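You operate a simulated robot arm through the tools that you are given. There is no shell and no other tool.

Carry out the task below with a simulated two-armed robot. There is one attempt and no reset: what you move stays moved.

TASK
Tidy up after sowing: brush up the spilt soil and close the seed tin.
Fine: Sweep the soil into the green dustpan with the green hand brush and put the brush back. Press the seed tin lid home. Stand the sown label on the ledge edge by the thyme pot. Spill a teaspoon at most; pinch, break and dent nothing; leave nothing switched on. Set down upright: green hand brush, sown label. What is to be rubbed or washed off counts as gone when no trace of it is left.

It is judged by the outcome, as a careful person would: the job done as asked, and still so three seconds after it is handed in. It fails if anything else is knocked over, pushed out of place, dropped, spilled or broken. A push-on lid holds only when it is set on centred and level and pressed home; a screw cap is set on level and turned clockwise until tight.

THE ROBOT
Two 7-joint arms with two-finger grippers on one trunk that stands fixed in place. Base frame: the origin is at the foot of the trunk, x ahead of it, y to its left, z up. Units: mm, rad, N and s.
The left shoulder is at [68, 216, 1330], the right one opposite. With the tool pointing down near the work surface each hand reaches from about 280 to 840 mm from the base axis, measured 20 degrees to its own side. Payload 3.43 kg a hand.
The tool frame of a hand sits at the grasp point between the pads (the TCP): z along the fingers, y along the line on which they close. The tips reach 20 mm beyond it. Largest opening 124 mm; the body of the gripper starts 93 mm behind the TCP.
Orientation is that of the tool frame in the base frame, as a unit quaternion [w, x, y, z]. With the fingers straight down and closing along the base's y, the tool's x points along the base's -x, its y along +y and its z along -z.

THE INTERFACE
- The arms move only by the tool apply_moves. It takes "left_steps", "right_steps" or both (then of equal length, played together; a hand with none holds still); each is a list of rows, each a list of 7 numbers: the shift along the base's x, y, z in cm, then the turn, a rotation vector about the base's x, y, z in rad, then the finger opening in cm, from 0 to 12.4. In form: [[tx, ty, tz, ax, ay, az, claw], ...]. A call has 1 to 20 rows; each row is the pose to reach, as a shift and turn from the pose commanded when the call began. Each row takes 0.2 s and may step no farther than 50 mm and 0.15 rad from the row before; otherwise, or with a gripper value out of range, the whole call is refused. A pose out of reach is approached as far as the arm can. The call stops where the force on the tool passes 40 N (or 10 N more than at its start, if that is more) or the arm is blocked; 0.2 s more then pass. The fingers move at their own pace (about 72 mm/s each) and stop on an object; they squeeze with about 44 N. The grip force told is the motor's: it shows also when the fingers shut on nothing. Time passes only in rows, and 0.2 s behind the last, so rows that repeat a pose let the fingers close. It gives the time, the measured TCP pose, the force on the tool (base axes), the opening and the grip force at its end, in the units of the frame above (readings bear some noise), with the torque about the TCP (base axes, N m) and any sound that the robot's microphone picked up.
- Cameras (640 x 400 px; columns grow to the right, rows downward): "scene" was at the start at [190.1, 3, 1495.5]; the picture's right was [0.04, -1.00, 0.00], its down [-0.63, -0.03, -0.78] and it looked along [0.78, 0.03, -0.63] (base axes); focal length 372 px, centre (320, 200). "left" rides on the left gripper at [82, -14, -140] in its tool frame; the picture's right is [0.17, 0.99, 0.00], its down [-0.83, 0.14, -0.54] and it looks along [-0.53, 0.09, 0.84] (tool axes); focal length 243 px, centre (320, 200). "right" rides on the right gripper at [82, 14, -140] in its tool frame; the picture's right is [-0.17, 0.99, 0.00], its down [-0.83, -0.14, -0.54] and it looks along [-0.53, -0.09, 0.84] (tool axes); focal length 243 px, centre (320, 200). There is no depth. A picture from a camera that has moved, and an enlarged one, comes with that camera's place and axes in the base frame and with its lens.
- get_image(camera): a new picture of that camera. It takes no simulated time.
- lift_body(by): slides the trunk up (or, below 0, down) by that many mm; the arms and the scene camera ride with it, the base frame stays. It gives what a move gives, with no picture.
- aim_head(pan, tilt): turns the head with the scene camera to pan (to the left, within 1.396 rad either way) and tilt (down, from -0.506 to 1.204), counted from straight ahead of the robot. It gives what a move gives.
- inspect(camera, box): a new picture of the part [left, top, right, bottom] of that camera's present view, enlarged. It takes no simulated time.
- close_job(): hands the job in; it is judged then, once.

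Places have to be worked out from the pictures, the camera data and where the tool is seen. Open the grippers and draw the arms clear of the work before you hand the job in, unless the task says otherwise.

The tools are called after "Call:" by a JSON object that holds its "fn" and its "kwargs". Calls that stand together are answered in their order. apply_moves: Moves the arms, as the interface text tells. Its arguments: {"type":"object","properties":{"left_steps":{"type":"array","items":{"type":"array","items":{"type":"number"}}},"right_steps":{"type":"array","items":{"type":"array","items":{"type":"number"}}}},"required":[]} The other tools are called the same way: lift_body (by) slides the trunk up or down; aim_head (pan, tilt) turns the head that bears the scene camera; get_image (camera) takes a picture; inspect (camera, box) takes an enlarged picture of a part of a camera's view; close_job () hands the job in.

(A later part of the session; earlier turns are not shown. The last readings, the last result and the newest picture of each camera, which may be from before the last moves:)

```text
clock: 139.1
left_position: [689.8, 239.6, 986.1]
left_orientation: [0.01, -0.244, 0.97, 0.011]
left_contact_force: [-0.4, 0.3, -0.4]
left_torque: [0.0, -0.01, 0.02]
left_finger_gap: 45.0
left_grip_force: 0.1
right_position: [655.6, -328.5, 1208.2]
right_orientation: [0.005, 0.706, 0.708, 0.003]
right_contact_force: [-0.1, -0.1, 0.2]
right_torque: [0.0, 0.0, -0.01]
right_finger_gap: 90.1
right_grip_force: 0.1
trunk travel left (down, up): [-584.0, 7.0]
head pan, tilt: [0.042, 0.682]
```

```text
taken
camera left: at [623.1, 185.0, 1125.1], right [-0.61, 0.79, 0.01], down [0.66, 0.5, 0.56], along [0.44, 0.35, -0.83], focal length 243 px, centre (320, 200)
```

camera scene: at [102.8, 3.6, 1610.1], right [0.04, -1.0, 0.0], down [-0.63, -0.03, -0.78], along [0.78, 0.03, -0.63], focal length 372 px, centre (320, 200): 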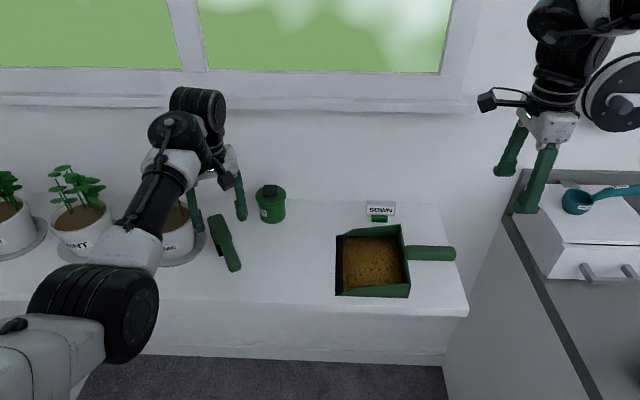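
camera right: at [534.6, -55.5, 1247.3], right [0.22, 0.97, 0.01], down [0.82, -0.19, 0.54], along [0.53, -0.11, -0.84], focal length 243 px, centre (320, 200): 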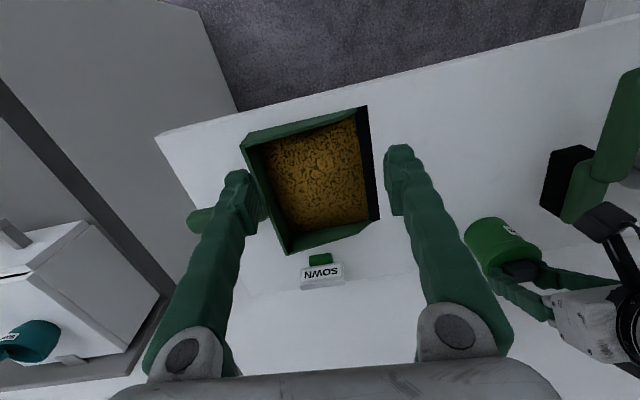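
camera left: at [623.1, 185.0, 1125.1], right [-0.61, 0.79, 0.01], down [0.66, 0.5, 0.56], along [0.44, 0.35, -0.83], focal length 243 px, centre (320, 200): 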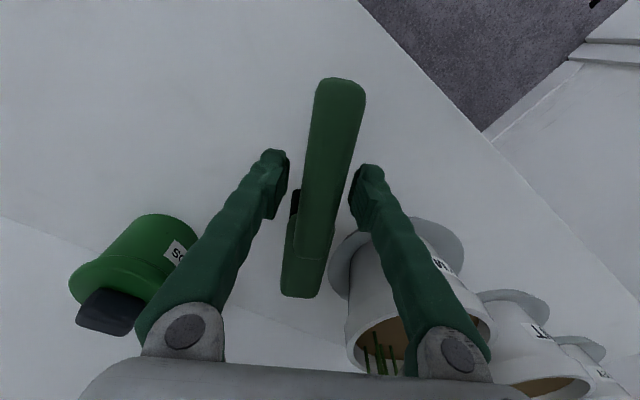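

This matches the first grasp view almost exactly. I apply the same small sideways shift and close on the handle.

Call:
{"fn": "apply_moves", "kwargs": {"left_steps": [[-0.1, 0.2, 0, 0, 0, 0, 4.2], [-0.1, 0.2, 0, 0, 0, 0, 3.6], [-0.1, 0.2, 0, 0, 0, 0, 3.2], [-0.1, 0.2, 0, 0, 0, 0, 2.8], [-0.1, 0.2, 0, 0, 0, 0, 2.4], [-0.1, 0.2, 0, 0, 0, 0, 2.0]]}}

```text
clock: 140.5
left_position: [688.2, 242.3, 986.1]
left_orientation: [0.01, -0.243, 0.97, 0.01]
left_contact_force: [0.0, -0.3, -0.2]
left_torque: [-0.03, 0.02, -0.02]
left_finger_gap: 26.5
left_grip_force: 44.2
right_position: [655.8, -328.8, 1208.1]
right_orientation: [0.005, 0.707, 0.707, 0.004]
right_contact_force: [-0.3, -0.2, -0.5]
right_torque: [-0.01, -0.01, 0.0]
right_finger_gap: 90.3
right_grip_force: 0.0
trunk travel left (down, up): [-584.0, 7.0]
head pan, tilt: [0.042, 0.682]
```

Gripped. I lift it 8 mm and turn it back in small steps.

Call:
{"fn": "apply_moves", "kwargs": {"left_steps": [[0, 0, 0.5, 0, 0, 0, 2.0], [0, 0, 0.9, 0, 0, 0, 2.0], [0.1, 0.5, 0.9, 0, 0, -0.08, 2.0], [0.2, 0.9, 0.9, 0, 0, -0.16, 2.0], [0.25, 1.3, 0.9, 0, 0, -0.24, 2.0]]}}

```text
clock: 141.7
left_position: [690.6, 255.4, 996.3]
left_orientation: [0.011, -0.125, 0.992, 0.009]
left_contact_force: [-0.2, -0.2, -0.2]
left_torque: [0.01, 0.06, 0.01]
left_finger_gap: 26.8
left_grip_force: 43.9
right_position: [656.2, -328.9, 1206.8]
right_orientation: [0.006, 0.707, 0.707, 0.004]
right_contact_force: [0.7, 0.3, 0.9]
right_torque: [0.04, 0.02, 0.0]
right_finger_gap: 90.3
right_grip_force: 0.1
trunk travel left (down, up): [-584.0, 7.0]
head pan, tilt: [0.042, 0.682]
```

It follows well. I finish the turn and settle over the old place.

Call:
{"fn": "apply_moves", "kwargs": {"left_steps": [[0.05, 0.2, 0, 0, 0, -0.08, 2.0], [0.1, 0.4, 0, 0, 0, -0.16, 2.0], [0.1, 0.4, 0, 0, 0, -0.185, 2.0], [0.1, 0.4, -0.3, 0, 0, -0.185, 2.0]]}}

Call:
{"fn": "inspect", "kwargs": {"camera": "scene", "box": [150, 180, 310, 310]}}

```text
clock: 142.7
left_position: [692.6, 259.4, 990.9]
left_orientation: [0.012, -0.033, 0.999, 0.008]
left_contact_force: [-0.1, 0.2, -1.2]
left_torque: [-0.01, 0.03, 0.0]
left_finger_gap: 26.4
left_grip_force: 43.8
right_position: [656.6, -327.5, 1208.1]
right_orientation: [0.005, 0.707, 0.707, 0.004]
right_contact_force: [0.1, 0.1, 0.5]
right_torque: [0.01, -0.03, 0.0]
right_finger_gap: 89.9
right_grip_force: 0.0
trunk travel left (down, up): [-584.0, 7.0]
head pan, tilt: [0.042, 0.682]
```

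```text
3.08 times, centred on (230, 245) of scene
camera zoom: at [102.7, 3.0, 1610.1], right [0.04, -1.0, 0.0], down [-0.63, -0.03, -0.78], along [0.78, 0.03, -0.63], focal length 1146 px, centre (597, 62)
```

zoom: 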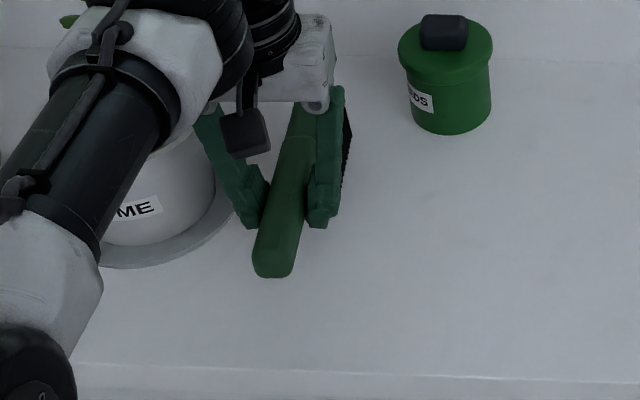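

The pose is right. I lower it to touch down.

Call:
{"fn": "apply_moves", "kwargs": {"left_steps": [[0, 0, -0.2, 0, 0.004, 0, 2.0], [0, 0, -0.4, 0, 0.008, 0, 2.0], [0, 0, -0.5, 0, 0.008, 0, 2.0]]}}

```text
clock: 143.5
left_position: [692.0, 260.4, 987.5]
left_orientation: [0.008, -0.034, 0.999, 0.008]
left_contact_force: [-0.5, 0.6, -0.2]
left_torque: [0.02, 0.09, -0.02]
left_finger_gap: 26.7
left_grip_force: 44.2
right_position: [655.7, -327.5, 1208.4]
right_orientation: [0.006, 0.707, 0.707, 0.003]
right_contact_force: [-0.5, 0.4, -0.5]
right_torque: [-0.01, -0.04, -0.01]
right_finger_gap: 89.9
right_grip_force: 0.0
trunk travel left (down, up): [-584.0, 7.0]
head pan, tilt: [0.042, 0.682]
```

Call:
{"fn": "apply_moves", "kwargs": {"left_steps": [[0, 0, -0.1, 0, 0, 0, 2.0], [0, 0, -0.2, 0, 0, 0, 2.0], [0, 0, -0.25, 0, 0, 0, 2.0]]}}

```text
clock: 144.3
left_position: [693.4, 259.8, 987.1]
left_orientation: [0.009, -0.033, 0.999, 0.008]
left_contact_force: [-0.3, 0.2, 5.2]
left_torque: [0.03, -0.62, 0.1]
left_finger_gap: 26.7
left_grip_force: 43.5
right_position: [656.1, -328.4, 1208.5]
right_orientation: [0.005, 0.707, 0.707, 0.003]
right_contact_force: [0.2, 0.6, 0.4]
right_torque: [0.02, 0.01, 0.01]
right_finger_gap: 89.8
right_grip_force: 0.1
trunk travel left (down, up): [-584.0, 7.0]
head pan, tilt: [0.042, 0.682]
```

The bristles rest on the ledge. I release and rise straight up, then yaw back to the freer posture only once clear of the handle.

Call:
{"fn": "apply_moves", "kwargs": {"left_steps": [[0, 0, 0, 0, 0, 0, 2.9], [0, 0, 0, 0, 0, 0, 3.8], [0, 0, 0, 0, 0, 0, 5.5], [0, 0, 0, 0, 0, 0, 6.5], [0, 0, 1.5, 0, 0, 0, 6.5], [0, 0, 3, 0, 0, 0, 6.5], [0, 0, 4.5, 0, 0, 0, 6.5]]}}

Call:
{"fn": "get_image", "kwargs": {"camera": "left"}}

```text
clock: 145.9
left_position: [692.3, 260.0, 1031.8]
left_orientation: [0.008, -0.033, 0.999, 0.008]
left_contact_force: [-0.8, 0.4, -0.3]
left_torque: [0.02, 0.0, -0.03]
left_finger_gap: 64.8
left_grip_force: 0.0
right_position: [656.8, -329.3, 1208.3]
right_orientation: [0.006, 0.706, 0.708, 0.004]
right_contact_force: [-0.9, -0.4, -0.6]
right_torque: [0.0, 0.0, 0.02]
right_finger_gap: 90.0
right_grip_force: 0.0
trunk travel left (down, up): [-584.0, 7.0]
head pan, tilt: [0.042, 0.682]
```

```text
taken
camera left: at [610.5, 237.3, 1170.7], right [-0.23, 0.97, 0.01], down [0.81, 0.19, 0.56], along [0.54, 0.14, -0.83], focal length 243 px, centre (320, 200)
```

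left: 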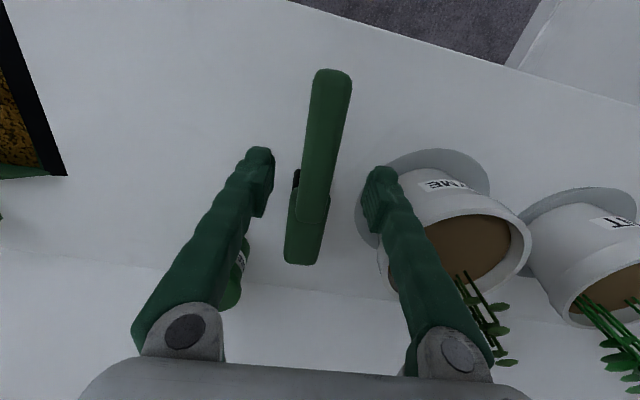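

The brush is back exactly as it was. Before fetching the label I test whether this arm can reach the spot at the ledge edge before the thyme pot; first I rise a little more, in place.

Call:
{"fn": "apply_moves", "kwargs": {"left_steps": [[0, 0, 1.5, 0, 0, 0, 6.5], [0, 0, 3, 0, 0, 0, 6.5]]}}

```text
clock: 146.5
left_position: [691.9, 259.6, 1061.7]
left_orientation: [0.009, -0.033, 0.999, 0.009]
left_contact_force: [-0.2, 0.8, 0.6]
left_torque: [0.01, 0.0, 0.02]
left_finger_gap: 65.1
left_grip_force: 0.1
right_position: [655.8, -328.4, 1209.2]
right_orientation: [0.005, 0.706, 0.708, 0.003]
right_contact_force: [-0.7, 0.0, 0.2]
right_torque: [-0.01, -0.01, -0.03]
right_finger_gap: 89.9
right_grip_force: 0.1
trunk travel left (down, up): [-584.0, 7.0]
head pan, tilt: [0.042, 0.682]
```

Good. I go diagonally in small checked steps.

Call:
{"fn": "apply_moves", "kwargs": {"left_steps": [[-1, 2, 0, 0, 0, 0, 6.5], [-2, 4, 0, 0, 0, 0, 6.5]]}}

```text
clock: 147.1
left_position: [671.2, 299.5, 1061.3]
left_orientation: [0.009, -0.033, 0.999, 0.008]
left_contact_force: [0.5, 0.8, -1.3]
left_torque: [-0.04, -0.02, 0.03]
left_finger_gap: 64.9
left_grip_force: 0.1
right_position: [655.6, -327.3, 1207.4]
right_orientation: [0.006, 0.706, 0.708, 0.003]
right_contact_force: [0.4, 0.4, -0.6]
right_torque: [-0.04, 0.04, 0.0]
right_finger_gap: 90.1
right_grip_force: 0.1
trunk travel left (down, up): [-584.0, 7.0]
head pan, tilt: [0.042, 0.682]
```

Call:
{"fn": "apply_moves", "kwargs": {"left_steps": [[-1.5, 2, 0, 0, 0, 0, 6.5], [-3, 4, 0, 0, 0, 0, 6.5]]}}

Call:
{"fn": "get_image", "kwargs": {"camera": "scene"}}

```text
clock: 147.7
left_position: [650.2, 333.4, 1060.2]
left_orientation: [0.014, -0.037, 0.999, 0.007]
left_contact_force: [7.1, 1.0, -15.2]
left_torque: [0.01, -0.31, 0.03]
left_finger_gap: 64.9
left_grip_force: 0.0
right_position: [655.9, -327.4, 1207.5]
right_orientation: [0.006, 0.706, 0.708, 0.003]
right_contact_force: [-0.2, -0.1, -0.2]
right_torque: [-0.01, 0.0, 0.0]
right_finger_gap: 90.1
right_grip_force: 0.1
trunk travel left (down, up): [-584.0, 7.0]
head pan, tilt: [0.042, 0.682]
stopped in row 2 (left hand): the force on the tool passed its limit at 69 N (the readings are from after the stop); the commanded pose is now the measured one
```

```text
taken
camera scene: at [101.8, 4.1, 1610.2], right [0.04, -1.0, 0.0], down [-0.63, -0.03, -0.78], along [0.78, 0.03, -0.63], focal length 372 px, centre (320, 200)
```

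scene: 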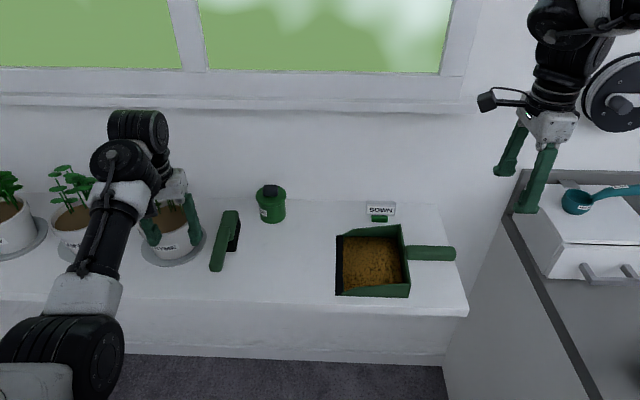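

The camera bracket touches the forearm again here. I back off a little and yaw counter-clockwise, away from the forearm.

Call:
{"fn": "apply_moves", "kwargs": {"left_steps": [[1, -1, 0, 0, 0, 0.05, 6.5], [1, -1, 0, 0, 0, 0.15, 6.5], [1, -1, 0, 0, 0, 0.28, 6.5], [1, -1, 0, 0, 0, 0.42, 6.5], [1, -1, 0, 0, 0, 0.56, 6.5]]}}

```text
clock: 148.9
left_position: [659.4, 323.1, 1060.1]
left_orientation: [0.01, -0.314, 0.949, 0.012]
left_contact_force: [0.3, -0.5, 0.6]
left_torque: [0.01, 0.0, 0.0]
left_finger_gap: 65.0
left_grip_force: 0.1
right_position: [655.3, -326.3, 1207.9]
right_orientation: [0.006, 0.707, 0.707, 0.003]
right_contact_force: [0.0, -0.4, -0.8]
right_torque: [-0.04, -0.01, -0.02]
right_finger_gap: 90.1
right_grip_force: 0.1
trunk travel left (down, up): [-584.0, 7.0]
head pan, tilt: [0.042, 0.682]
```

Free. I continue to yaw to +90° while moving towards the spot before the thyme pot.

Call:
{"fn": "apply_moves", "kwargs": {"left_steps": [[-0.5, 1, 0, 0, 0, 0.14, 6.5], [-1, 2, -0.5, 0, 0, 0.28, 6.5], [-1.5, 3, -1, 0, 0, 0.42, 6.5], [-2, 4, -1.5, 0, 0, 0.56, 6.5], [-2.5, 5, -2, 0, 0, 0.7, 6.5], [-3, 6, -2.5, 0, 0, 0.84, 6.5], [-3.5, 7, -3, 0, 0, 0.93, 6.5]]}}

Call:
{"fn": "get_image", "kwargs": {"camera": "scene"}}

Call:
{"fn": "get_image", "kwargs": {"camera": "left"}}

```text
clock: 150.5
left_position: [624.9, 393.0, 1029.6]
left_orientation: [0.003, -0.706, 0.708, 0.015]
left_contact_force: [-0.2, 0.1, -0.1]
left_torque: [0.02, 0.02, 0.02]
left_finger_gap: 65.2
left_grip_force: 0.1
right_position: [654.8, -328.3, 1208.6]
right_orientation: [0.006, 0.707, 0.708, 0.003]
right_contact_force: [-0.4, -0.2, 0.8]
right_torque: [-0.02, 0.02, -0.03]
right_finger_gap: 90.0
right_grip_force: 0.0
trunk travel left (down, up): [-584.0, 7.0]
head pan, tilt: [0.042, 0.682]
```

```text
taken
camera scene: at [102.5, 3.5, 1610.1], right [0.04, -1.0, 0.0], down [-0.63, -0.03, -0.78], along [0.78, 0.03, -0.63], focal length 372 px, centre (320, 200)
```

scene: 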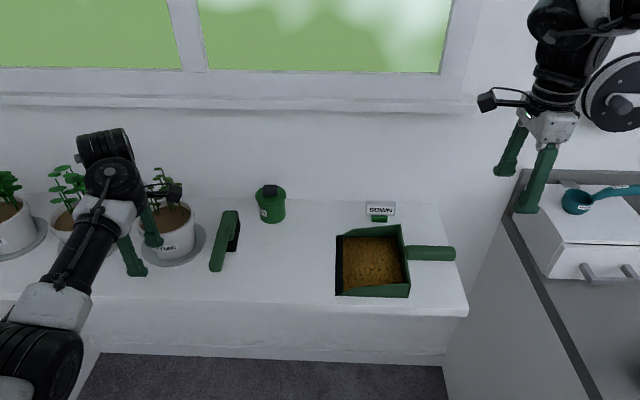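

```text
taken
camera left: at [641.1, 307.0, 1167.6], right [-0.99, -0.16, 0.01], down [-0.13, 0.82, 0.56], along [-0.1, 0.55, -0.83], focal length 243 px, centre (320, 200)
```

left: 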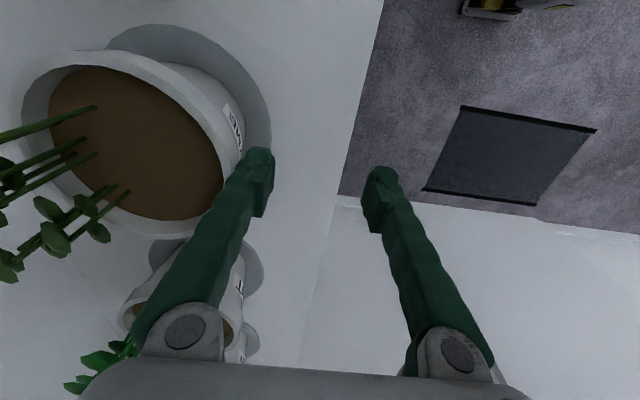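

The final spot is reachable with the fingers closing across the label's thickness. Now the right hand: I bring it round to yaw 0 and begin tilting it forward to fetch the label.

Call:
{"fn": "apply_moves", "kwargs": {"right_steps": [[0, 1.5, -1, 0, 0, 0.14, 11], [0, 3, -2, 0, 0, 0.28, 11], [0, 4.5, -3, 0, 0, 0.42, 11], [0, 6, -4, 0, 0, 0.56, 11], [0, 7.5, -5, 0, 0, 0.7, 11], [0, 9, -6, 0, 0, 0.84, 11], [0.5, 10.5, -7, 0, 0, 0.98, 11], [1, 12, -8, 0, 0, 1.12, 11], [1.5, 13.5, -9, 0, 0, 1.26, 11], [2, 15, -9, 0, 0, 1.4, 11], [2.5, 16, -9, 0, 0, 1.5, 11]]}}

Call:
{"fn": "get_image", "kwargs": {"camera": "scene"}}

```text
clock: 152.9
left_position: [624.4, 393.4, 1030.6]
left_orientation: [0.004, -0.704, 0.71, 0.014]
left_contact_force: [-0.3, 0.2, -0.2]
left_torque: [0.0, -0.03, 0.01]
left_finger_gap: 65.1
left_grip_force: 0.1
right_position: [563.4, -87.3, 1132.9]
right_orientation: [0.013, 0.052, 0.999, 0.008]
right_contact_force: [-0.4, -0.4, 0.5]
right_torque: [0.0, -0.02, 0.0]
right_finger_gap: 110.0
right_grip_force: 0.0
right hand out of reach, approached as far as the arm can: row 7, 8, 9, 10, 11
trunk travel left (down, up): [-584.0, 7.0]
head pan, tilt: [0.042, 0.682]
```

```text
taken
camera scene: at [101.4, 3.6, 1610.2], right [0.04, -1.0, 0.0], down [-0.63, -0.03, -0.78], along [0.78, 0.03, -0.63], focal length 372 px, centre (320, 200)
```

scene: 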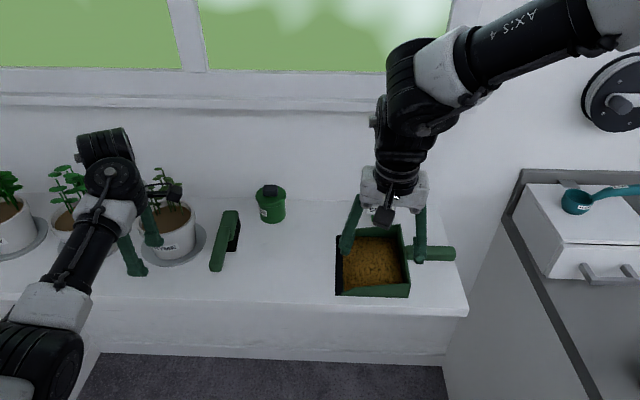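

The right hand is at its yaw limit here with the hand down. I see how tilting forward and reaching ahead behaves.

Call:
{"fn": "apply_moves", "kwargs": {"right_steps": [[3, -0.5, -0.5, 0, -0.1, 0, 11], [6, -1, -1, 0, -0.2, 0, 11], [9, -1.5, -1.5, 0, -0.3, 0, 11], [12, -2, -2, 0, -0.4, 0, 11], [15, -2.5, -2.5, 0, -0.5, 0, 11], [18, -3, -3, 0, -0.6, 0, 11]]}}

Call:
{"fn": "get_image", "kwargs": {"camera": "scene"}}

Call:
{"fn": "get_image", "kwargs": {"camera": "right"}}

```text
clock: 154.3
left_position: [623.7, 392.6, 1029.1]
left_orientation: [0.003, -0.705, 0.709, 0.015]
left_contact_force: [0.8, -0.4, 0.6]
left_torque: [0.0, 0.03, -0.02]
left_finger_gap: 64.9
left_grip_force: 0.1
right_position: [684.5, -85.7, 1113.5]
right_orientation: [0.302, 0.044, 0.952, 0.013]
right_contact_force: [0.1, 0.1, -0.2]
right_torque: [0.0, 0.03, -0.04]
right_finger_gap: 109.9
right_grip_force: 0.0
right hand out of reach, approached as far as the arm can: row 1, 2, 3, 4, 5, 6
trunk travel left (down, up): [-584.0, 7.0]
head pan, tilt: [0.042, 0.682]
```

```text
taken
camera scene: at [103.2, 2.6, 1610.0], right [0.04, -1.0, 0.0], down [-0.63, -0.03, -0.78], along [0.78, 0.03, -0.63], focal length 372 px, centre (320, 200)
```

scene: 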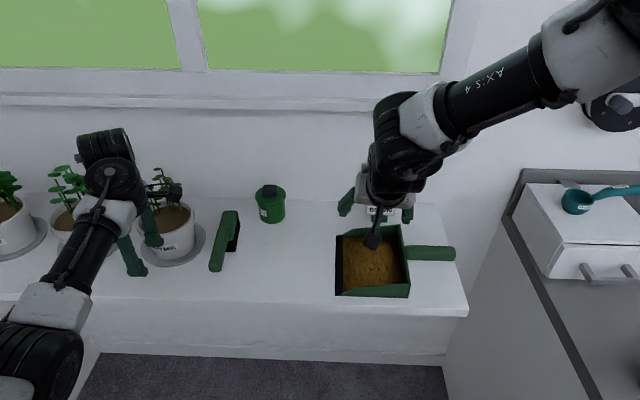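

```text
taken
camera right: at [537.9, -63.4, 1180.8], right [0.21, 0.97, 0.15], down [0.35, -0.21, 0.91], along [0.91, -0.14, -0.39], focal length 243 px, centre (320, 200)
```

right: 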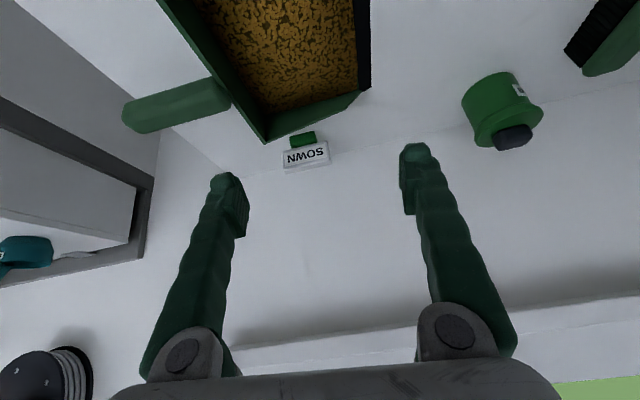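

With a little clockwise yaw the right arm should be freer. I yaw by −0.15 and reach on towards the label, still well above it.

Call:
{"fn": "apply_moves", "kwargs": {"right_steps": [[1, -0.5, 0, 0, 0, -0.08, 11], [2, -1, 0, 0, 0, -0.15, 11], [5, -2, -1, 0, 0, -0.17, 11], [8, -3, -2, 0, -0.02, -0.17, 11], [11, -4, -3.5, 0, -0.04, -0.17, 11], [14, -4.5, -5, 0, -0.04, -0.17, 11]]}}

Call:
{"fn": "get_image", "kwargs": {"camera": "right"}}

Call:
{"fn": "get_image", "kwargs": {"camera": "scene"}}

```text
clock: 155.7
left_position: [624.7, 392.8, 1031.2]
left_orientation: [0.005, -0.705, 0.709, 0.015]
left_contact_force: [0.1, -0.3, -0.2]
left_torque: [-0.02, -0.01, 0.01]
left_finger_gap: 65.1
left_grip_force: 0.0
right_position: [738.5, -103.7, 1090.0]
right_orientation: [0.318, 0.115, 0.941, -0.009]
right_contact_force: [-0.9, 0.9, 0.0]
right_torque: [-0.01, -0.01, 0.01]
right_finger_gap: 109.8
right_grip_force: 0.0
right hand out of reach, approached as far as the arm can: row 4, 5, 6
trunk travel left (down, up): [-584.0, 7.0]
head pan, tilt: [0.042, 0.682]
```

```text
taken
camera right: at [595.1, -59.6, 1152.2], right [0.35, 0.93, 0.15], down [0.29, -0.26, 0.92], along [0.89, -0.27, -0.36], focal length 243 px, centre (320, 200)
```

right: 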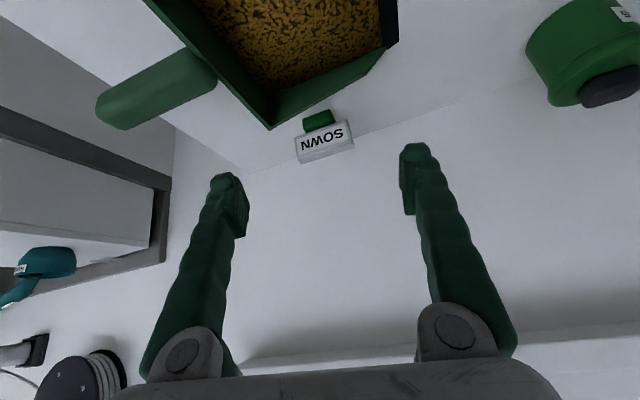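

```text
taken
camera scene: at [102.9, 2.8, 1610.1], right [0.04, -1.0, 0.0], down [-0.63, -0.03, -0.78], along [0.78, 0.03, -0.63], focal length 372 px, centre (320, 200)
```

scene: 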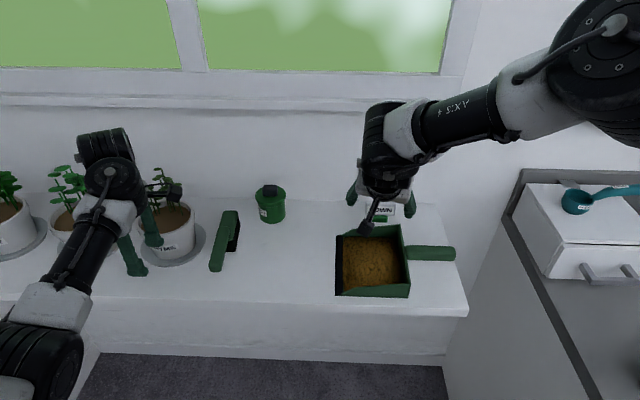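

Forward reach at this yaw is blocked by the right wrist's range. Turning the right hand clockwise to −180° would also align its fingers with the label's ends, with the camera on the far side, so I draw back, level the hand and turn it round.

Call:
{"fn": "apply_moves", "kwargs": {"right_steps": [[-2, -1.5, 1, 0.019, 0.128, 0, 11], [-4, -3, 2, 0.038, 0.256, 0, 11], [-6, -5, 3, 0.057, 0.384, 0, 11], [-8, -7, 4, 0.077, 0.512, 0, 11], [-9, -9, 5, 0.097, 0.64, 0, 11]]}}

Call:
{"fn": "apply_moves", "kwargs": {"right_steps": [[0, -1, 0, 0, 0, -0.14, 11], [0, -2, 0, 0, 0, -0.28, 11], [0, -3, 0, 0, 0, -0.42, 11], [0, -4, 0, 0, 0, -0.56, 11], [0, -5, 0, 0, 0, -0.7, 11], [0, -5, 0, 0, 0, -0.84, 11], [0, -5, 0, 0, 0, -0.98, 11], [0, -5, 0, 0, 0, -1.12, 11], [0, -5, 0, 0, 0, -1.26, 11], [0, -5, 0, 0, 0, -1.4, 11]]}}

Call:
{"fn": "get_image", "kwargs": {"camera": "scene"}}

```text
clock: 156.9
left_position: [623.9, 392.9, 1030.0]
left_orientation: [0.004, -0.704, 0.71, 0.014]
left_contact_force: [-0.5, 0.7, -0.9]
left_torque: [-0.02, -0.01, -0.02]
left_finger_gap: 64.9
left_grip_force: 0.0
right_position: [582.8, -145.7, 1141.6]
right_orientation: [0.004, 0.129, 0.992, 0.004]
right_contact_force: [-0.1, 0.0, 0.6]
right_torque: [0.02, -0.03, 0.0]
right_finger_gap: 109.9
right_grip_force: 0.2
right hand out of reach, approached as far as the arm can: row 1, 2, 3, 4, 5
trunk travel left (down, up): [-584.0, 7.0]
head pan, tilt: [0.042, 0.682]
```

```text
clock: 159.1
left_position: [624.5, 392.5, 1029.5]
left_orientation: [0.004, -0.705, 0.709, 0.014]
left_contact_force: [0.1, 0.1, 0.0]
left_torque: [0.01, 0.0, -0.02]
left_finger_gap: 65.0
left_grip_force: 0.1
right_position: [585.1, -195.0, 1141.0]
right_orientation: [-0.001, 0.731, 0.682, 0.001]
right_contact_force: [-0.6, 0.7, 0.1]
right_torque: [0.03, 0.01, -0.04]
right_finger_gap: 109.8
right_grip_force: 0.2
trunk travel left (down, up): [-584.0, 7.0]
head pan, tilt: [0.042, 0.682]
```

```text
taken
camera scene: at [102.7, 2.5, 1610.1], right [0.04, -1.0, 0.0], down [-0.63, -0.03, -0.78], along [0.78, 0.03, -0.63], focal length 372 px, centre (320, 200)
```

scene: 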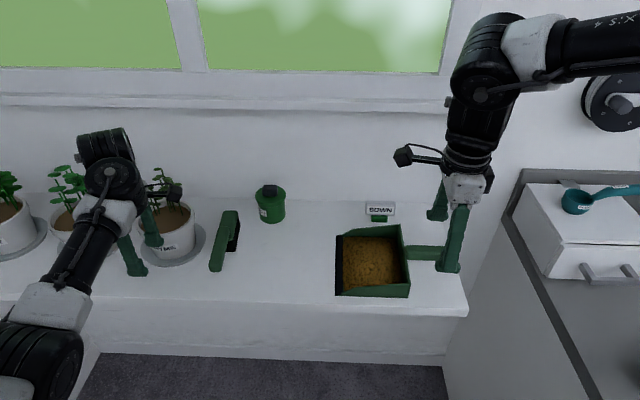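

Now I carry on turning clockwise to −180°.

Call:
{"fn": "apply_moves", "kwargs": {"right_steps": [[0, 0, 0, 0, 0, -0.14, 11], [0, 0, 0, 0, 0, -0.28, 11], [0, 0, 0, 0, 0, -0.42, 11], [0, 0, 0, 0, 0, -0.56, 11], [0, 0, 0, 0, 0, -0.7, 11], [0, 0, 0, 0, 0, -0.84, 11], [0, 0, 0, 0, 0, -0.98, 11], [0, 0, 0, 0, 0, -1.12, 11], [0, 0, 0, 0, 0, -1.26, 11], [0, 0, 0, 0, 0, -1.4, 11], [0, 0, 0, 0, 0, -1.5, 11]]}}

Call:
{"fn": "get_image", "kwargs": {"camera": "scene"}}

Call:
{"fn": "get_image", "kwargs": {"camera": "right"}}

```text
clock: 161.5
left_position: [624.0, 393.5, 1029.4]
left_orientation: [0.004, -0.705, 0.709, 0.015]
left_contact_force: [0.4, -0.8, -0.1]
left_torque: [0.01, 0.02, 0.04]
left_finger_gap: 65.1
left_grip_force: 0.1
right_position: [583.9, -193.4, 1140.5]
right_orientation: [0.001, 1.0, 0.001, 0.002]
right_contact_force: [0.7, 0.6, 0.4]
right_torque: [0.02, -0.02, 0.0]
right_finger_gap: 109.9
right_grip_force: 0.1
trunk travel left (down, up): [-584.0, 7.0]
head pan, tilt: [0.042, 0.682]
```

```text
taken
camera scene: at [102.5, 3.0, 1610.1], right [0.04, -1.0, 0.0], down [-0.63, -0.03, -0.78], along [0.78, 0.03, -0.63], focal length 372 px, centre (320, 200)
```

scene: 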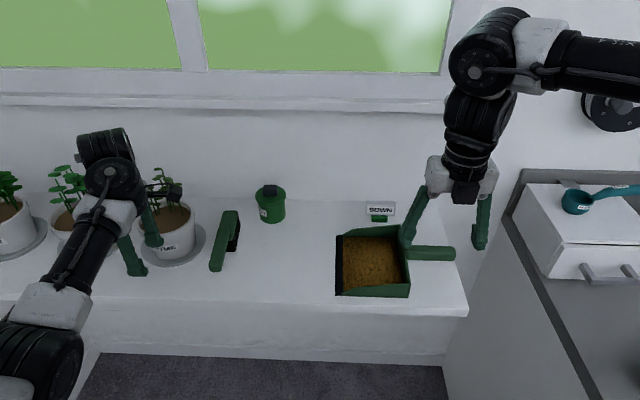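

```text
taken
camera right: at [665.9, -207.0, 1280.6], right [-0.16, -0.99, 0.0], down [-0.83, 0.14, 0.54], along [-0.53, 0.09, -0.84], focal length 243 px, centre (320, 200)
```

right: 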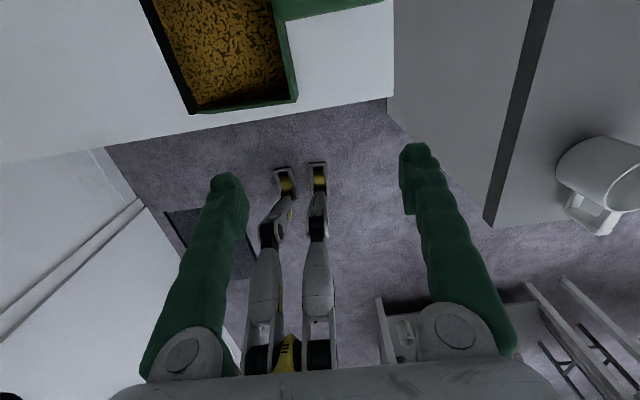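

The right hand turns to −180° without limits. I now tilt it forward and extend over the label.

Call:
{"fn": "apply_moves", "kwargs": {"right_steps": [[3, 0.5, 0, 0, -0.08, 0, 11], [7, 1.2, 0, 0, -0.16, 0, 11], [11, 2, -1, 0, -0.26, 0, 11], [15, 3, -2, 0, -0.36, 0, 11], [19, 4, -3, 0, -0.46, 0, 11], [22, 5, -4, 0, -0.55, 0, 11], [24.5, 5.6, -5.5, 0, -0.62, 0, 11], [26, 5.6, -7, 0, -0.65, 0, 11]]}}

Call:
{"fn": "get_image", "kwargs": {"camera": "scene"}}

Call:
{"fn": "get_image", "kwargs": {"camera": "right"}}

```text
clock: 163.3
left_position: [624.7, 395.2, 1029.9]
left_orientation: [0.003, -0.705, 0.709, 0.014]
left_contact_force: [-0.7, 1.0, 0.0]
left_torque: [-0.1, -0.04, -0.01]
left_finger_gap: 65.1
left_grip_force: 0.1
right_position: [844.3, -136.5, 1073.1]
right_orientation: [0.002, 0.947, 0.002, 0.321]
right_contact_force: [1.1, -0.6, 0.8]
right_torque: [0.0, 0.03, 0.01]
right_finger_gap: 110.1
right_grip_force: 0.0
trunk travel left (down, up): [-584.0, 7.0]
head pan, tilt: [0.042, 0.682]
```

```text
taken
camera scene: at [102.8, 5.7, 1610.1], right [0.04, -1.0, 0.0], down [-0.63, -0.03, -0.78], along [0.78, 0.03, -0.63], focal length 372 px, centre (320, 200)
```

scene: 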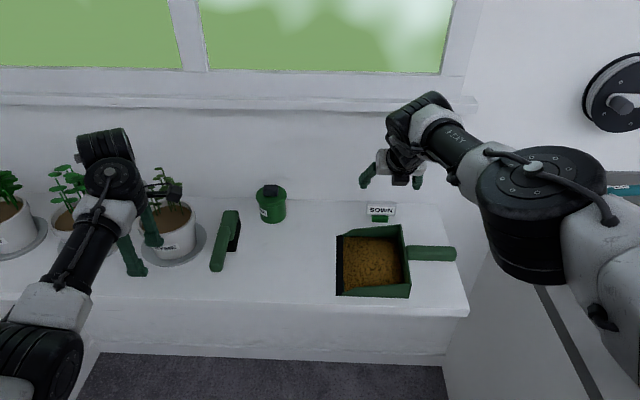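

```text
taken
camera right: at [825.4, -148.2, 1233.0], right [-0.13, -0.99, -0.1], down [-0.99, 0.14, -0.08], along [0.09, 0.08, -0.99], focal length 243 px, centre (320, 200)
```

right: 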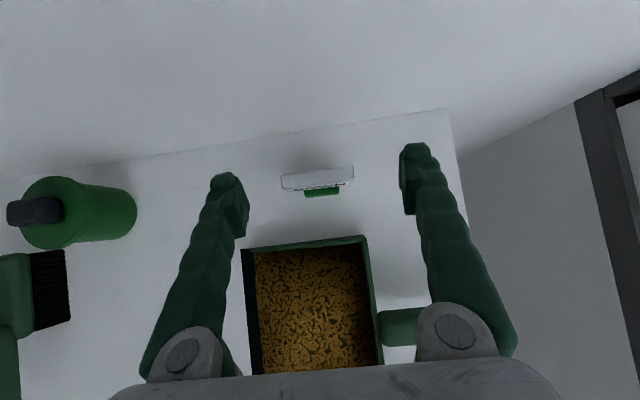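

The right hand is over the label and its camera looks straight down on it. I zoom in to measure the label.

Call:
{"fn": "inspect", "kwargs": {"camera": "right", "box": [260, 140, 380, 220]}}

Call:
{"fn": "inspect", "kwargs": {"camera": "scene", "box": [345, 165, 425, 235]}}

```text
5.00 times, centred on (320, 180) of right
camera zoom: at [825.4, -148.2, 1233.0], right [-0.13, -0.99, -0.1], down [-0.99, 0.14, -0.08], along [0.09, 0.08, -0.99], focal length 1213 px, centre (320, 300)
```

zoom: 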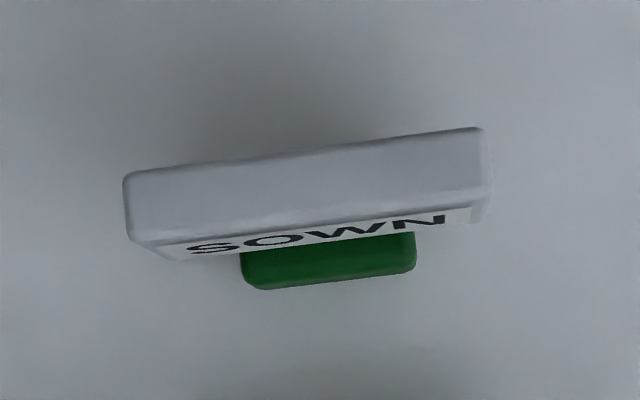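

```text
5.71 times, centred on (385, 200) of scene
camera zoom: at [102.8, 5.7, 1610.1], right [0.04, -1.0, 0.0], down [-0.63, -0.03, -0.78], along [0.78, 0.03, -0.63], focal length 2129 px, centre (-51, 200)
```

zoom: 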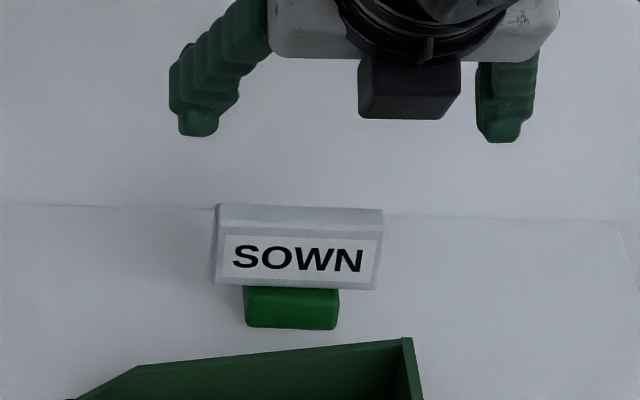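

Combining both cameras, the label is taller than I first took it to be: base 923–941, plate up to z≈981, plate centre (872.5, −125.5), about 80 mm wide and 13 mm thick. I lower the right hand around the plate's ends.

Call:
{"fn": "apply_moves", "kwargs": {"right_steps": [[1.4, 0.6, -1, 0, 0, 0, 11], [2.8, 1.1, -3, 0, 0, 0, 11], [2.82, 1.1, -5, 0, 0, 0, 11], [2.82, 1.1, -7, 0, 0, 0, 11]]}}

Call:
{"fn": "get_image", "kwargs": {"camera": "right"}}

Call:
{"fn": "inspect", "kwargs": {"camera": "scene", "box": [325, 155, 445, 255]}}

```text
clock: 164.3
left_position: [624.7, 392.7, 1030.6]
left_orientation: [0.004, -0.705, 0.709, 0.016]
left_contact_force: [0.0, -0.2, 1.8]
left_torque: [-0.03, 0.02, 0.01]
left_finger_gap: 65.1
left_grip_force: 0.0
right_position: [841.6, -135.5, 1028.9]
right_orientation: [0.001, 0.947, 0.001, 0.32]
right_contact_force: [-0.2, 0.5, 0.7]
right_torque: [0.03, 0.05, 0.02]
right_finger_gap: 110.0
right_grip_force: 0.0
right hand out of reach, approached as far as the arm can: row 1, 2, 3, 4
trunk travel left (down, up): [-584.0, 7.0]
head pan, tilt: [0.042, 0.682]
```

```text
taken
camera right: at [822.2, -148.1, 1188.7], right [-0.13, -0.99, -0.1], down [-0.99, 0.14, -0.08], along [0.09, 0.09, -0.99], focal length 243 px, centre (320, 200)
```

right: 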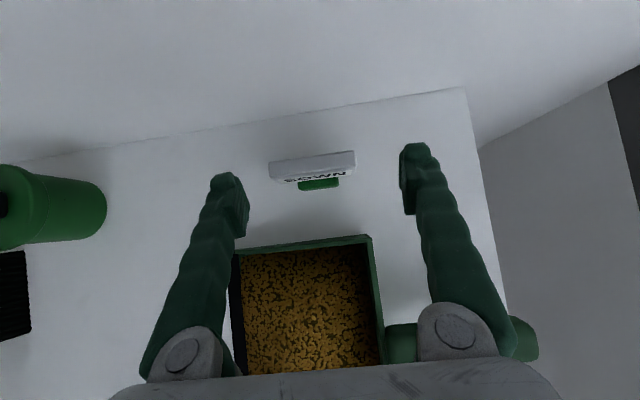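

```text
4.00 times, centred on (385, 205) of scene
camera zoom: at [103.3, 1.4, 1610.1], right [0.04, -1.0, 0.0], down [-0.63, -0.03, -0.78], along [0.78, 0.03, -0.63], focal length 1490 px, centre (60, 180)
```

zoom: 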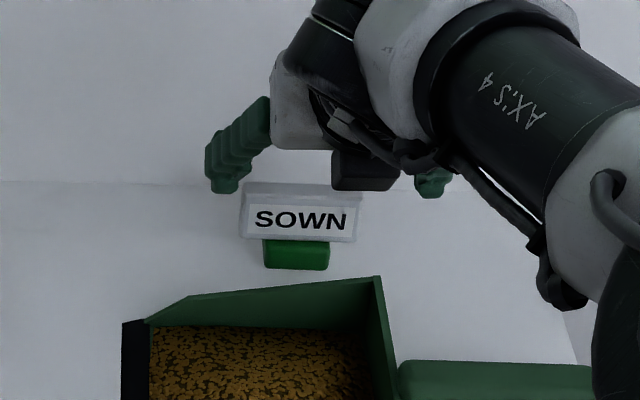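

The right arm cannot quite reach with the trunk raised; it needs the trunk lower and more tilt. First I bring the left hand back, high over the middle, by the way it came, so it has room when the trunk goes down.

Call:
{"fn": "apply_moves", "kwargs": {"left_steps": [[0.5, -1, 0.5, 0, 0, -0.14, 6.5], [1, -2, 1, 0, 0, -0.28, 6.5], [1.5, -3, 1.5, 0, 0, -0.42, 6.5], [2, -4, 2, 0, 0, -0.56, 6.5], [2.5, -5, 2.5, 0, 0, -0.7, 6.5], [3, -6, 3, 0, 0, -0.84, 6.5], [3.5, -7, 3, 0, 0, -0.93, 6.5]]}}

```text
clock: 165.9
left_position: [659.9, 320.4, 1061.4]
left_orientation: [0.01, -0.311, 0.95, 0.012]
left_contact_force: [0.1, -0.1, -0.3]
left_torque: [0.02, -0.01, -0.03]
left_finger_gap: 65.2
left_grip_force: 0.1
right_position: [841.3, -135.3, 1027.8]
right_orientation: [0.001, 0.947, 0.002, 0.32]
right_contact_force: [0.6, 0.8, -0.3]
right_torque: [0.01, 0.03, -0.03]
right_finger_gap: 110.1
right_grip_force: 0.0
trunk travel left (down, up): [-584.0, 7.0]
head pan, tilt: [0.042, 0.682]
```

Retracing works. On over the brush, keeping well above it, to the middle.

Call:
{"fn": "apply_moves", "kwargs": {"left_steps": [[1, -2, 0.5, 0, 0, -0.1, 6.5], [2, -4, 1, 0, 0, -0.19, 6.5], [3, -6.5, 2, 0, 0, -0.19, 6.5], [3, -9, 2.5, 0, 0, -0.15, 6.5], [3, -12, 3.5, 0, 0, -0.1, 6.5], [3.5, -15, 5, 0, 0, -0.05, 6.5], [3.5, -18.5, 6.5, 0, 0, -0.05, 6.5], [3.5, -22, 7.3, 0, 0, -0.05, 6.5]]}}

Call:
{"fn": "get_image", "kwargs": {"camera": "scene"}}

```text
clock: 167.7
left_position: [694.7, 103.0, 1133.0]
left_orientation: [0.011, -0.287, 0.958, 0.012]
left_contact_force: [-0.4, -0.4, 0.2]
left_torque: [0.02, -0.04, -0.01]
left_finger_gap: 65.3
left_grip_force: 0.1
right_position: [840.7, -136.3, 1029.7]
right_orientation: [0.001, 0.947, 0.001, 0.321]
right_contact_force: [0.9, -0.4, 0.6]
right_torque: [0.07, 0.04, 0.03]
right_finger_gap: 110.1
right_grip_force: 0.1
trunk travel left (down, up): [-584.0, 7.0]
head pan, tilt: [0.042, 0.682]
```

```text
taken
camera scene: at [102.3, 1.4, 1610.2], right [0.04, -1.0, 0.0], down [-0.63, -0.03, -0.78], along [0.78, 0.03, -0.63], focal length 372 px, centre (320, 200)
```

scene: 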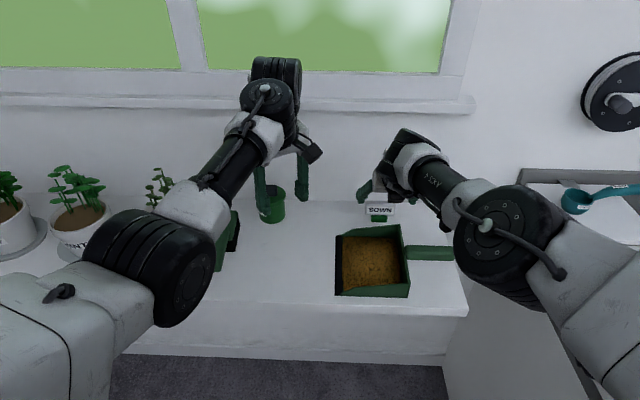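

I raise the right hand 11 cm first so it stays clear, and then lower the trunk by 100 mm.

Call:
{"fn": "apply_moves", "kwargs": {"right_steps": [[-0.5, 0, 3, 0, 0, 0, 11], [-1, 0, 6, 0, 0, 0, 11], [-1.5, 0, 9, 0, 0, 0, 11], [-1.5, 0, 12, 0, 0, 0, 11]]}}

Call:
{"fn": "lift_body", "kwargs": {"by": -100}}

Call:
{"fn": "get_image", "kwargs": {"camera": "scene"}}

```text
clock: 168.7
left_position: [695.0, 101.6, 1132.8]
left_orientation: [0.012, -0.288, 0.957, 0.012]
left_contact_force: [0.4, -0.5, -0.2]
left_torque: [0.02, 0.0, 0.0]
left_finger_gap: 65.1
left_grip_force: 0.1
right_position: [824.7, -134.8, 1149.9]
right_orientation: [0.002, 0.947, 0.001, 0.321]
right_contact_force: [0.3, 0.8, -0.2]
right_torque: [0.08, -0.05, 0.02]
right_finger_gap: 110.1
right_grip_force: 0.1
right hand out of reach, approached as far as the arm can: row 1
trunk travel left (down, up): [-584.0, 7.0]
head pan, tilt: [0.042, 0.682]
```

```text
clock: 170.1
left_position: [674.0, 102.5, 943.5]
left_orientation: [-0.051, -0.287, 0.956, 0.03]
left_contact_force: [3.1, -0.1, 14.1]
left_torque: [-0.35, -0.47, 0.26]
left_finger_gap: 65.3
left_grip_force: 0.4
right_position: [823.6, -131.5, 1051.8]
right_orientation: [0.002, 0.947, 0.001, 0.322]
right_contact_force: [-0.1, 0.8, -0.2]
right_torque: [0.0, 0.0, -0.03]
right_finger_gap: 109.9
right_grip_force: 0.1
trunk travel left (down, up): [-484.0, 107.0]
head pan, tilt: [0.042, 0.682]
```

```text
taken
camera scene: at [189.2, 3.7, 1495.8], right [0.04, -1.0, 0.0], down [-0.63, -0.03, -0.78], along [0.78, 0.03, -0.63], focal length 372 px, centre (320, 200)
```

scene: 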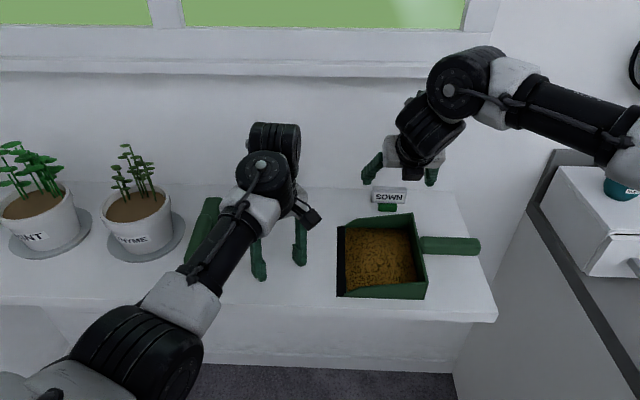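

The left hand came down further than it should and its tips touch the ledge with 14 N. I lift it straight away.

Call:
{"fn": "apply_moves", "kwargs": {"left_steps": [[0, 0, 0.5, 0, 0, 0, 6.5], [0, 0, 1.5, 0, 0, 0, 6.5], [0, 0, 3, 0, 0, 0, 6.5]]}}

Call:
{"fn": "get_image", "kwargs": {"camera": "left"}}

```text
clock: 170.8
left_position: [679.3, 86.1, 960.5]
left_orientation: [-0.055, -0.288, 0.956, 0.031]
left_contact_force: [0.5, -0.4, -0.4]
left_torque: [0.03, 0.0, -0.01]
left_finger_gap: 64.9
left_grip_force: 0.1
left hand out of reach, approached as far as the arm can: row 2, 3
right_position: [824.7, -134.4, 1048.2]
right_orientation: [0.001, 0.947, 0.001, 0.321]
right_contact_force: [-0.1, 0.0, 0.6]
right_torque: [0.06, 0.01, 0.03]
right_finger_gap: 110.3
right_grip_force: 0.0
trunk travel left (down, up): [-484.0, 107.0]
head pan, tilt: [0.042, 0.682]
```

```text
taken
camera left: at [637.2, 24.7, 1104.8], right [-0.68, 0.73, 0.1], down [0.68, 0.56, 0.48], along [0.29, 0.39, -0.87], focal length 243 px, centre (320, 200)
```

left: 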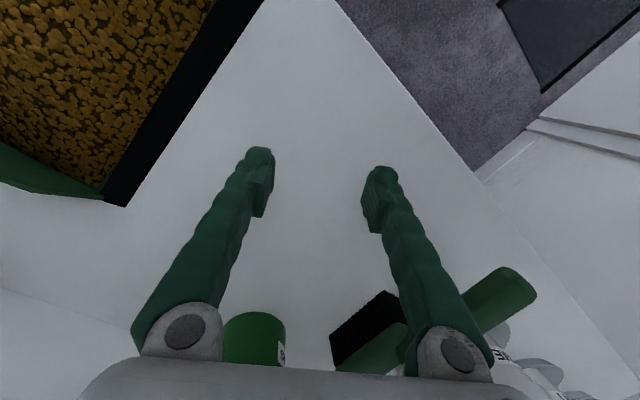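

The left hand is free, 17 mm above the empty ledge; I leave it there. With the trunk down I tilt the right hand further and reach over the label.

Call:
{"fn": "apply_moves", "kwargs": {"right_steps": [[1.5, 0.3, 0, 0, -0.08, 0, 11], [3, 0.6, -0.5, 0, -0.16, 0, 11], [4.5, 0.9, -1.5, 0, -0.24, 0, 11], [4.8, 0.9, -3, 0, -0.3, 0, 11]]}}

Call:
{"fn": "get_image", "kwargs": {"camera": "right"}}

```text
clock: 171.8
left_position: [679.1, 86.2, 959.4]
left_orientation: [-0.055, -0.287, 0.956, 0.03]
left_contact_force: [-0.1, -0.2, 0.2]
left_torque: [0.0, 0.0, -0.03]
left_finger_gap: 65.0
left_grip_force: 0.0
right_position: [871.6, -124.6, 1020.0]
right_orientation: [0.001, 0.889, 0.001, 0.459]
right_contact_force: [0.0, -0.4, 0.4]
right_torque: [-0.01, 0.05, 0.03]
right_finger_gap: 109.8
right_grip_force: 0.0
trunk travel left (down, up): [-484.0, 107.0]
head pan, tilt: [0.042, 0.682]
```

```text
taken
camera right: at [805.9, -136.8, 1166.1], right [-0.1, -0.99, -0.13], down [-0.92, 0.14, -0.37], along [0.38, 0.09, -0.92], focal length 243 px, centre (320, 200)
```

right: 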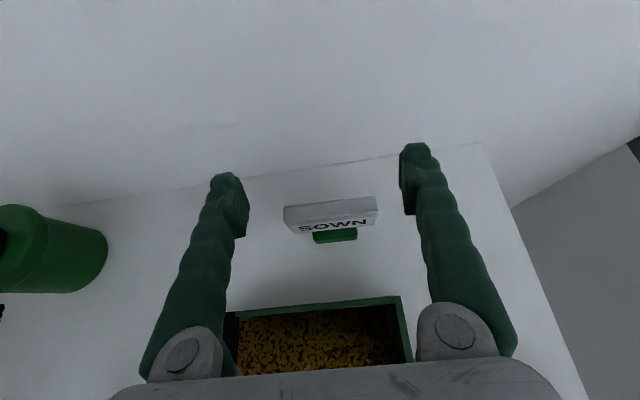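

The label is right below, its centre about 3 mm further right than assumed. I correct and lower around the plate.

Call:
{"fn": "apply_moves", "kwargs": {"right_steps": [[0, -0.3, -1.5, 0, 0, 0, 11], [0, -0.3, -3, 0, 0, 0, 11], [0, -0.3, -4.5, 0, 0, 0, 11], [0, -0.3, -5.6, 0, 0, 0, 11]]}}

Call:
{"fn": "get_image", "kwargs": {"camera": "right"}}

Call:
{"fn": "inspect", "kwargs": {"camera": "scene", "box": [340, 140, 450, 230]}}

```text
clock: 172.8
left_position: [680.0, 87.6, 960.2]
left_orientation: [-0.054, -0.287, 0.956, 0.03]
left_contact_force: [-0.7, -0.6, -1.0]
left_torque: [0.0, 0.04, -0.01]
left_finger_gap: 65.1
left_grip_force: 0.0
right_position: [871.2, -127.7, 961.6]
right_orientation: [0.002, 0.889, 0.001, 0.458]
right_contact_force: [-0.8, 0.2, 0.3]
right_torque: [0.0, 0.01, 0.03]
right_finger_gap: 109.8
right_grip_force: 0.0
trunk travel left (down, up): [-484.0, 107.0]
head pan, tilt: [0.042, 0.682]
```

```text
taken
camera right: at [806.5, -139.6, 1108.6], right [-0.1, -0.99, -0.13], down [-0.92, 0.14, -0.36], along [0.38, 0.09, -0.92], focal length 243 px, centre (320, 200)
```

right: 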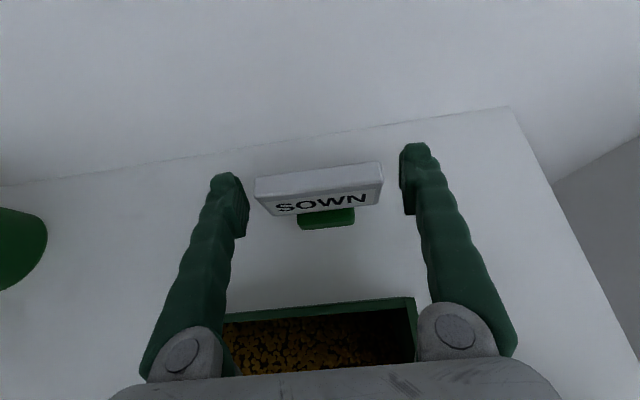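

```text
4.44 times, centred on (395, 185) of scene
camera zoom: at [190.3, 2.7, 1495.4], right [0.04, -1.0, 0.0], down [-0.63, -0.03, -0.78], along [0.78, 0.03, -0.63], focal length 1656 px, centre (-13, 267)
```

zoom: 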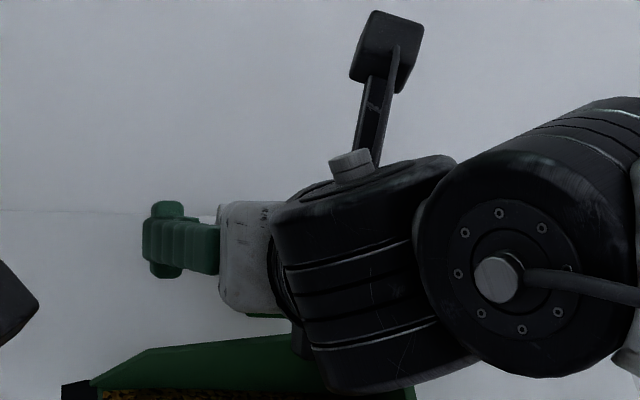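

The plate is centred between the fingers. I close slowly on its ends.

Call:
{"fn": "apply_moves", "kwargs": {"right_steps": [[0, 0, 0, 0, 0, 0, 9.6], [0, 0, 0, 0, 0, 0, 8.8], [0, 0, 0, 0, 0, 0, 8.4], [0, 0, 0, 0, 0, 0, 8.0], [0, 0, 0, 0, 0, 0, 7.6], [0, 0, 0, 0, 0, 0, 7.3]]}}

Call:
{"fn": "get_image", "kwargs": {"camera": "right"}}

```text
clock: 174.2
left_position: [679.9, 86.5, 960.8]
left_orientation: [-0.053, -0.287, 0.956, 0.03]
left_contact_force: [-0.4, -0.1, -0.3]
left_torque: [0.02, 0.03, 0.0]
left_finger_gap: 65.2
left_grip_force: 0.0
right_position: [872.7, -126.3, 962.6]
right_orientation: [0.002, 0.888, 0.001, 0.459]
right_contact_force: [0.0, -0.1, 0.3]
right_torque: [0.05, 0.0, 0.01]
right_finger_gap: 79.3
right_grip_force: 43.9
trunk travel left (down, up): [-484.0, 107.0]
head pan, tilt: [0.042, 0.682]
```

```text
taken
camera right: at [806.4, -139.4, 1109.4], right [-0.1, -0.99, -0.13], down [-0.92, 0.14, -0.37], along [0.38, 0.09, -0.92], focal length 243 px, centre (320, 200)
```

right: 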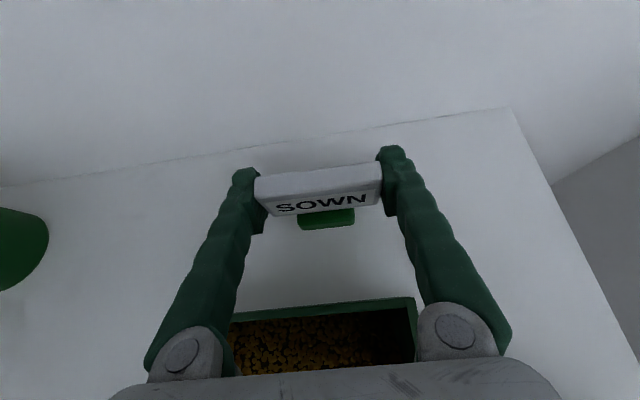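

The label is held by its ends. I lift it straight up and draw it back a little.

Call:
{"fn": "apply_moves", "kwargs": {"right_steps": [[0, 0, 0.5, 0, 0, 0, 7.3], [0, 0, 2, 0, 0, 0, 7.3], [0, 0, 4, 0, 0, 0, 7.3], [0, 0, 6, 0, 0, 0, 7.3], [-1, 0, 8, 0, 0, 0, 7.3], [-3, 0, 10, 0, 0, 0, 7.3], [-5, 0, 11, 0, 0, 0, 7.3]]}}

Call:
{"fn": "get_image", "kwargs": {"camera": "right"}}

```text
clock: 175.8
left_position: [679.4, 88.0, 959.9]
left_orientation: [-0.053, -0.287, 0.956, 0.03]
left_contact_force: [-0.8, -0.2, 0.1]
left_torque: [0.01, -0.02, -0.02]
left_finger_gap: 65.0
left_grip_force: 0.0
right_position: [820.6, -127.7, 1072.3]
right_orientation: [0.003, 0.889, 0.001, 0.459]
right_contact_force: [-0.9, -0.2, -0.8]
right_torque: [0.01, 0.01, -0.02]
right_finger_gap: 78.8
right_grip_force: 44.2
trunk travel left (down, up): [-484.0, 107.0]
head pan, tilt: [0.042, 0.682]
```

```text
taken
camera right: at [754.1, -140.1, 1219.1], right [-0.1, -0.99, -0.13], down [-0.92, 0.14, -0.37], along [0.38, 0.08, -0.92], focal length 243 px, centre (320, 200)
```

right: 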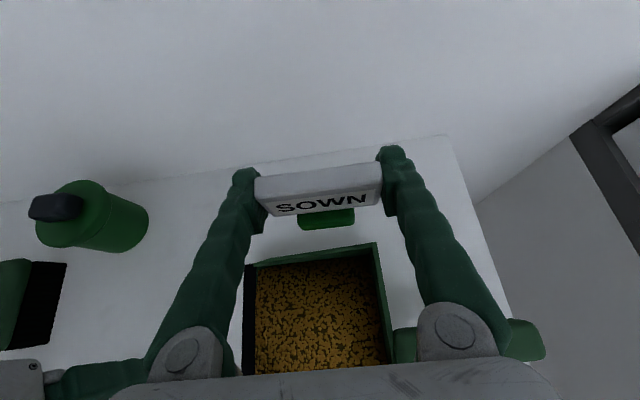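

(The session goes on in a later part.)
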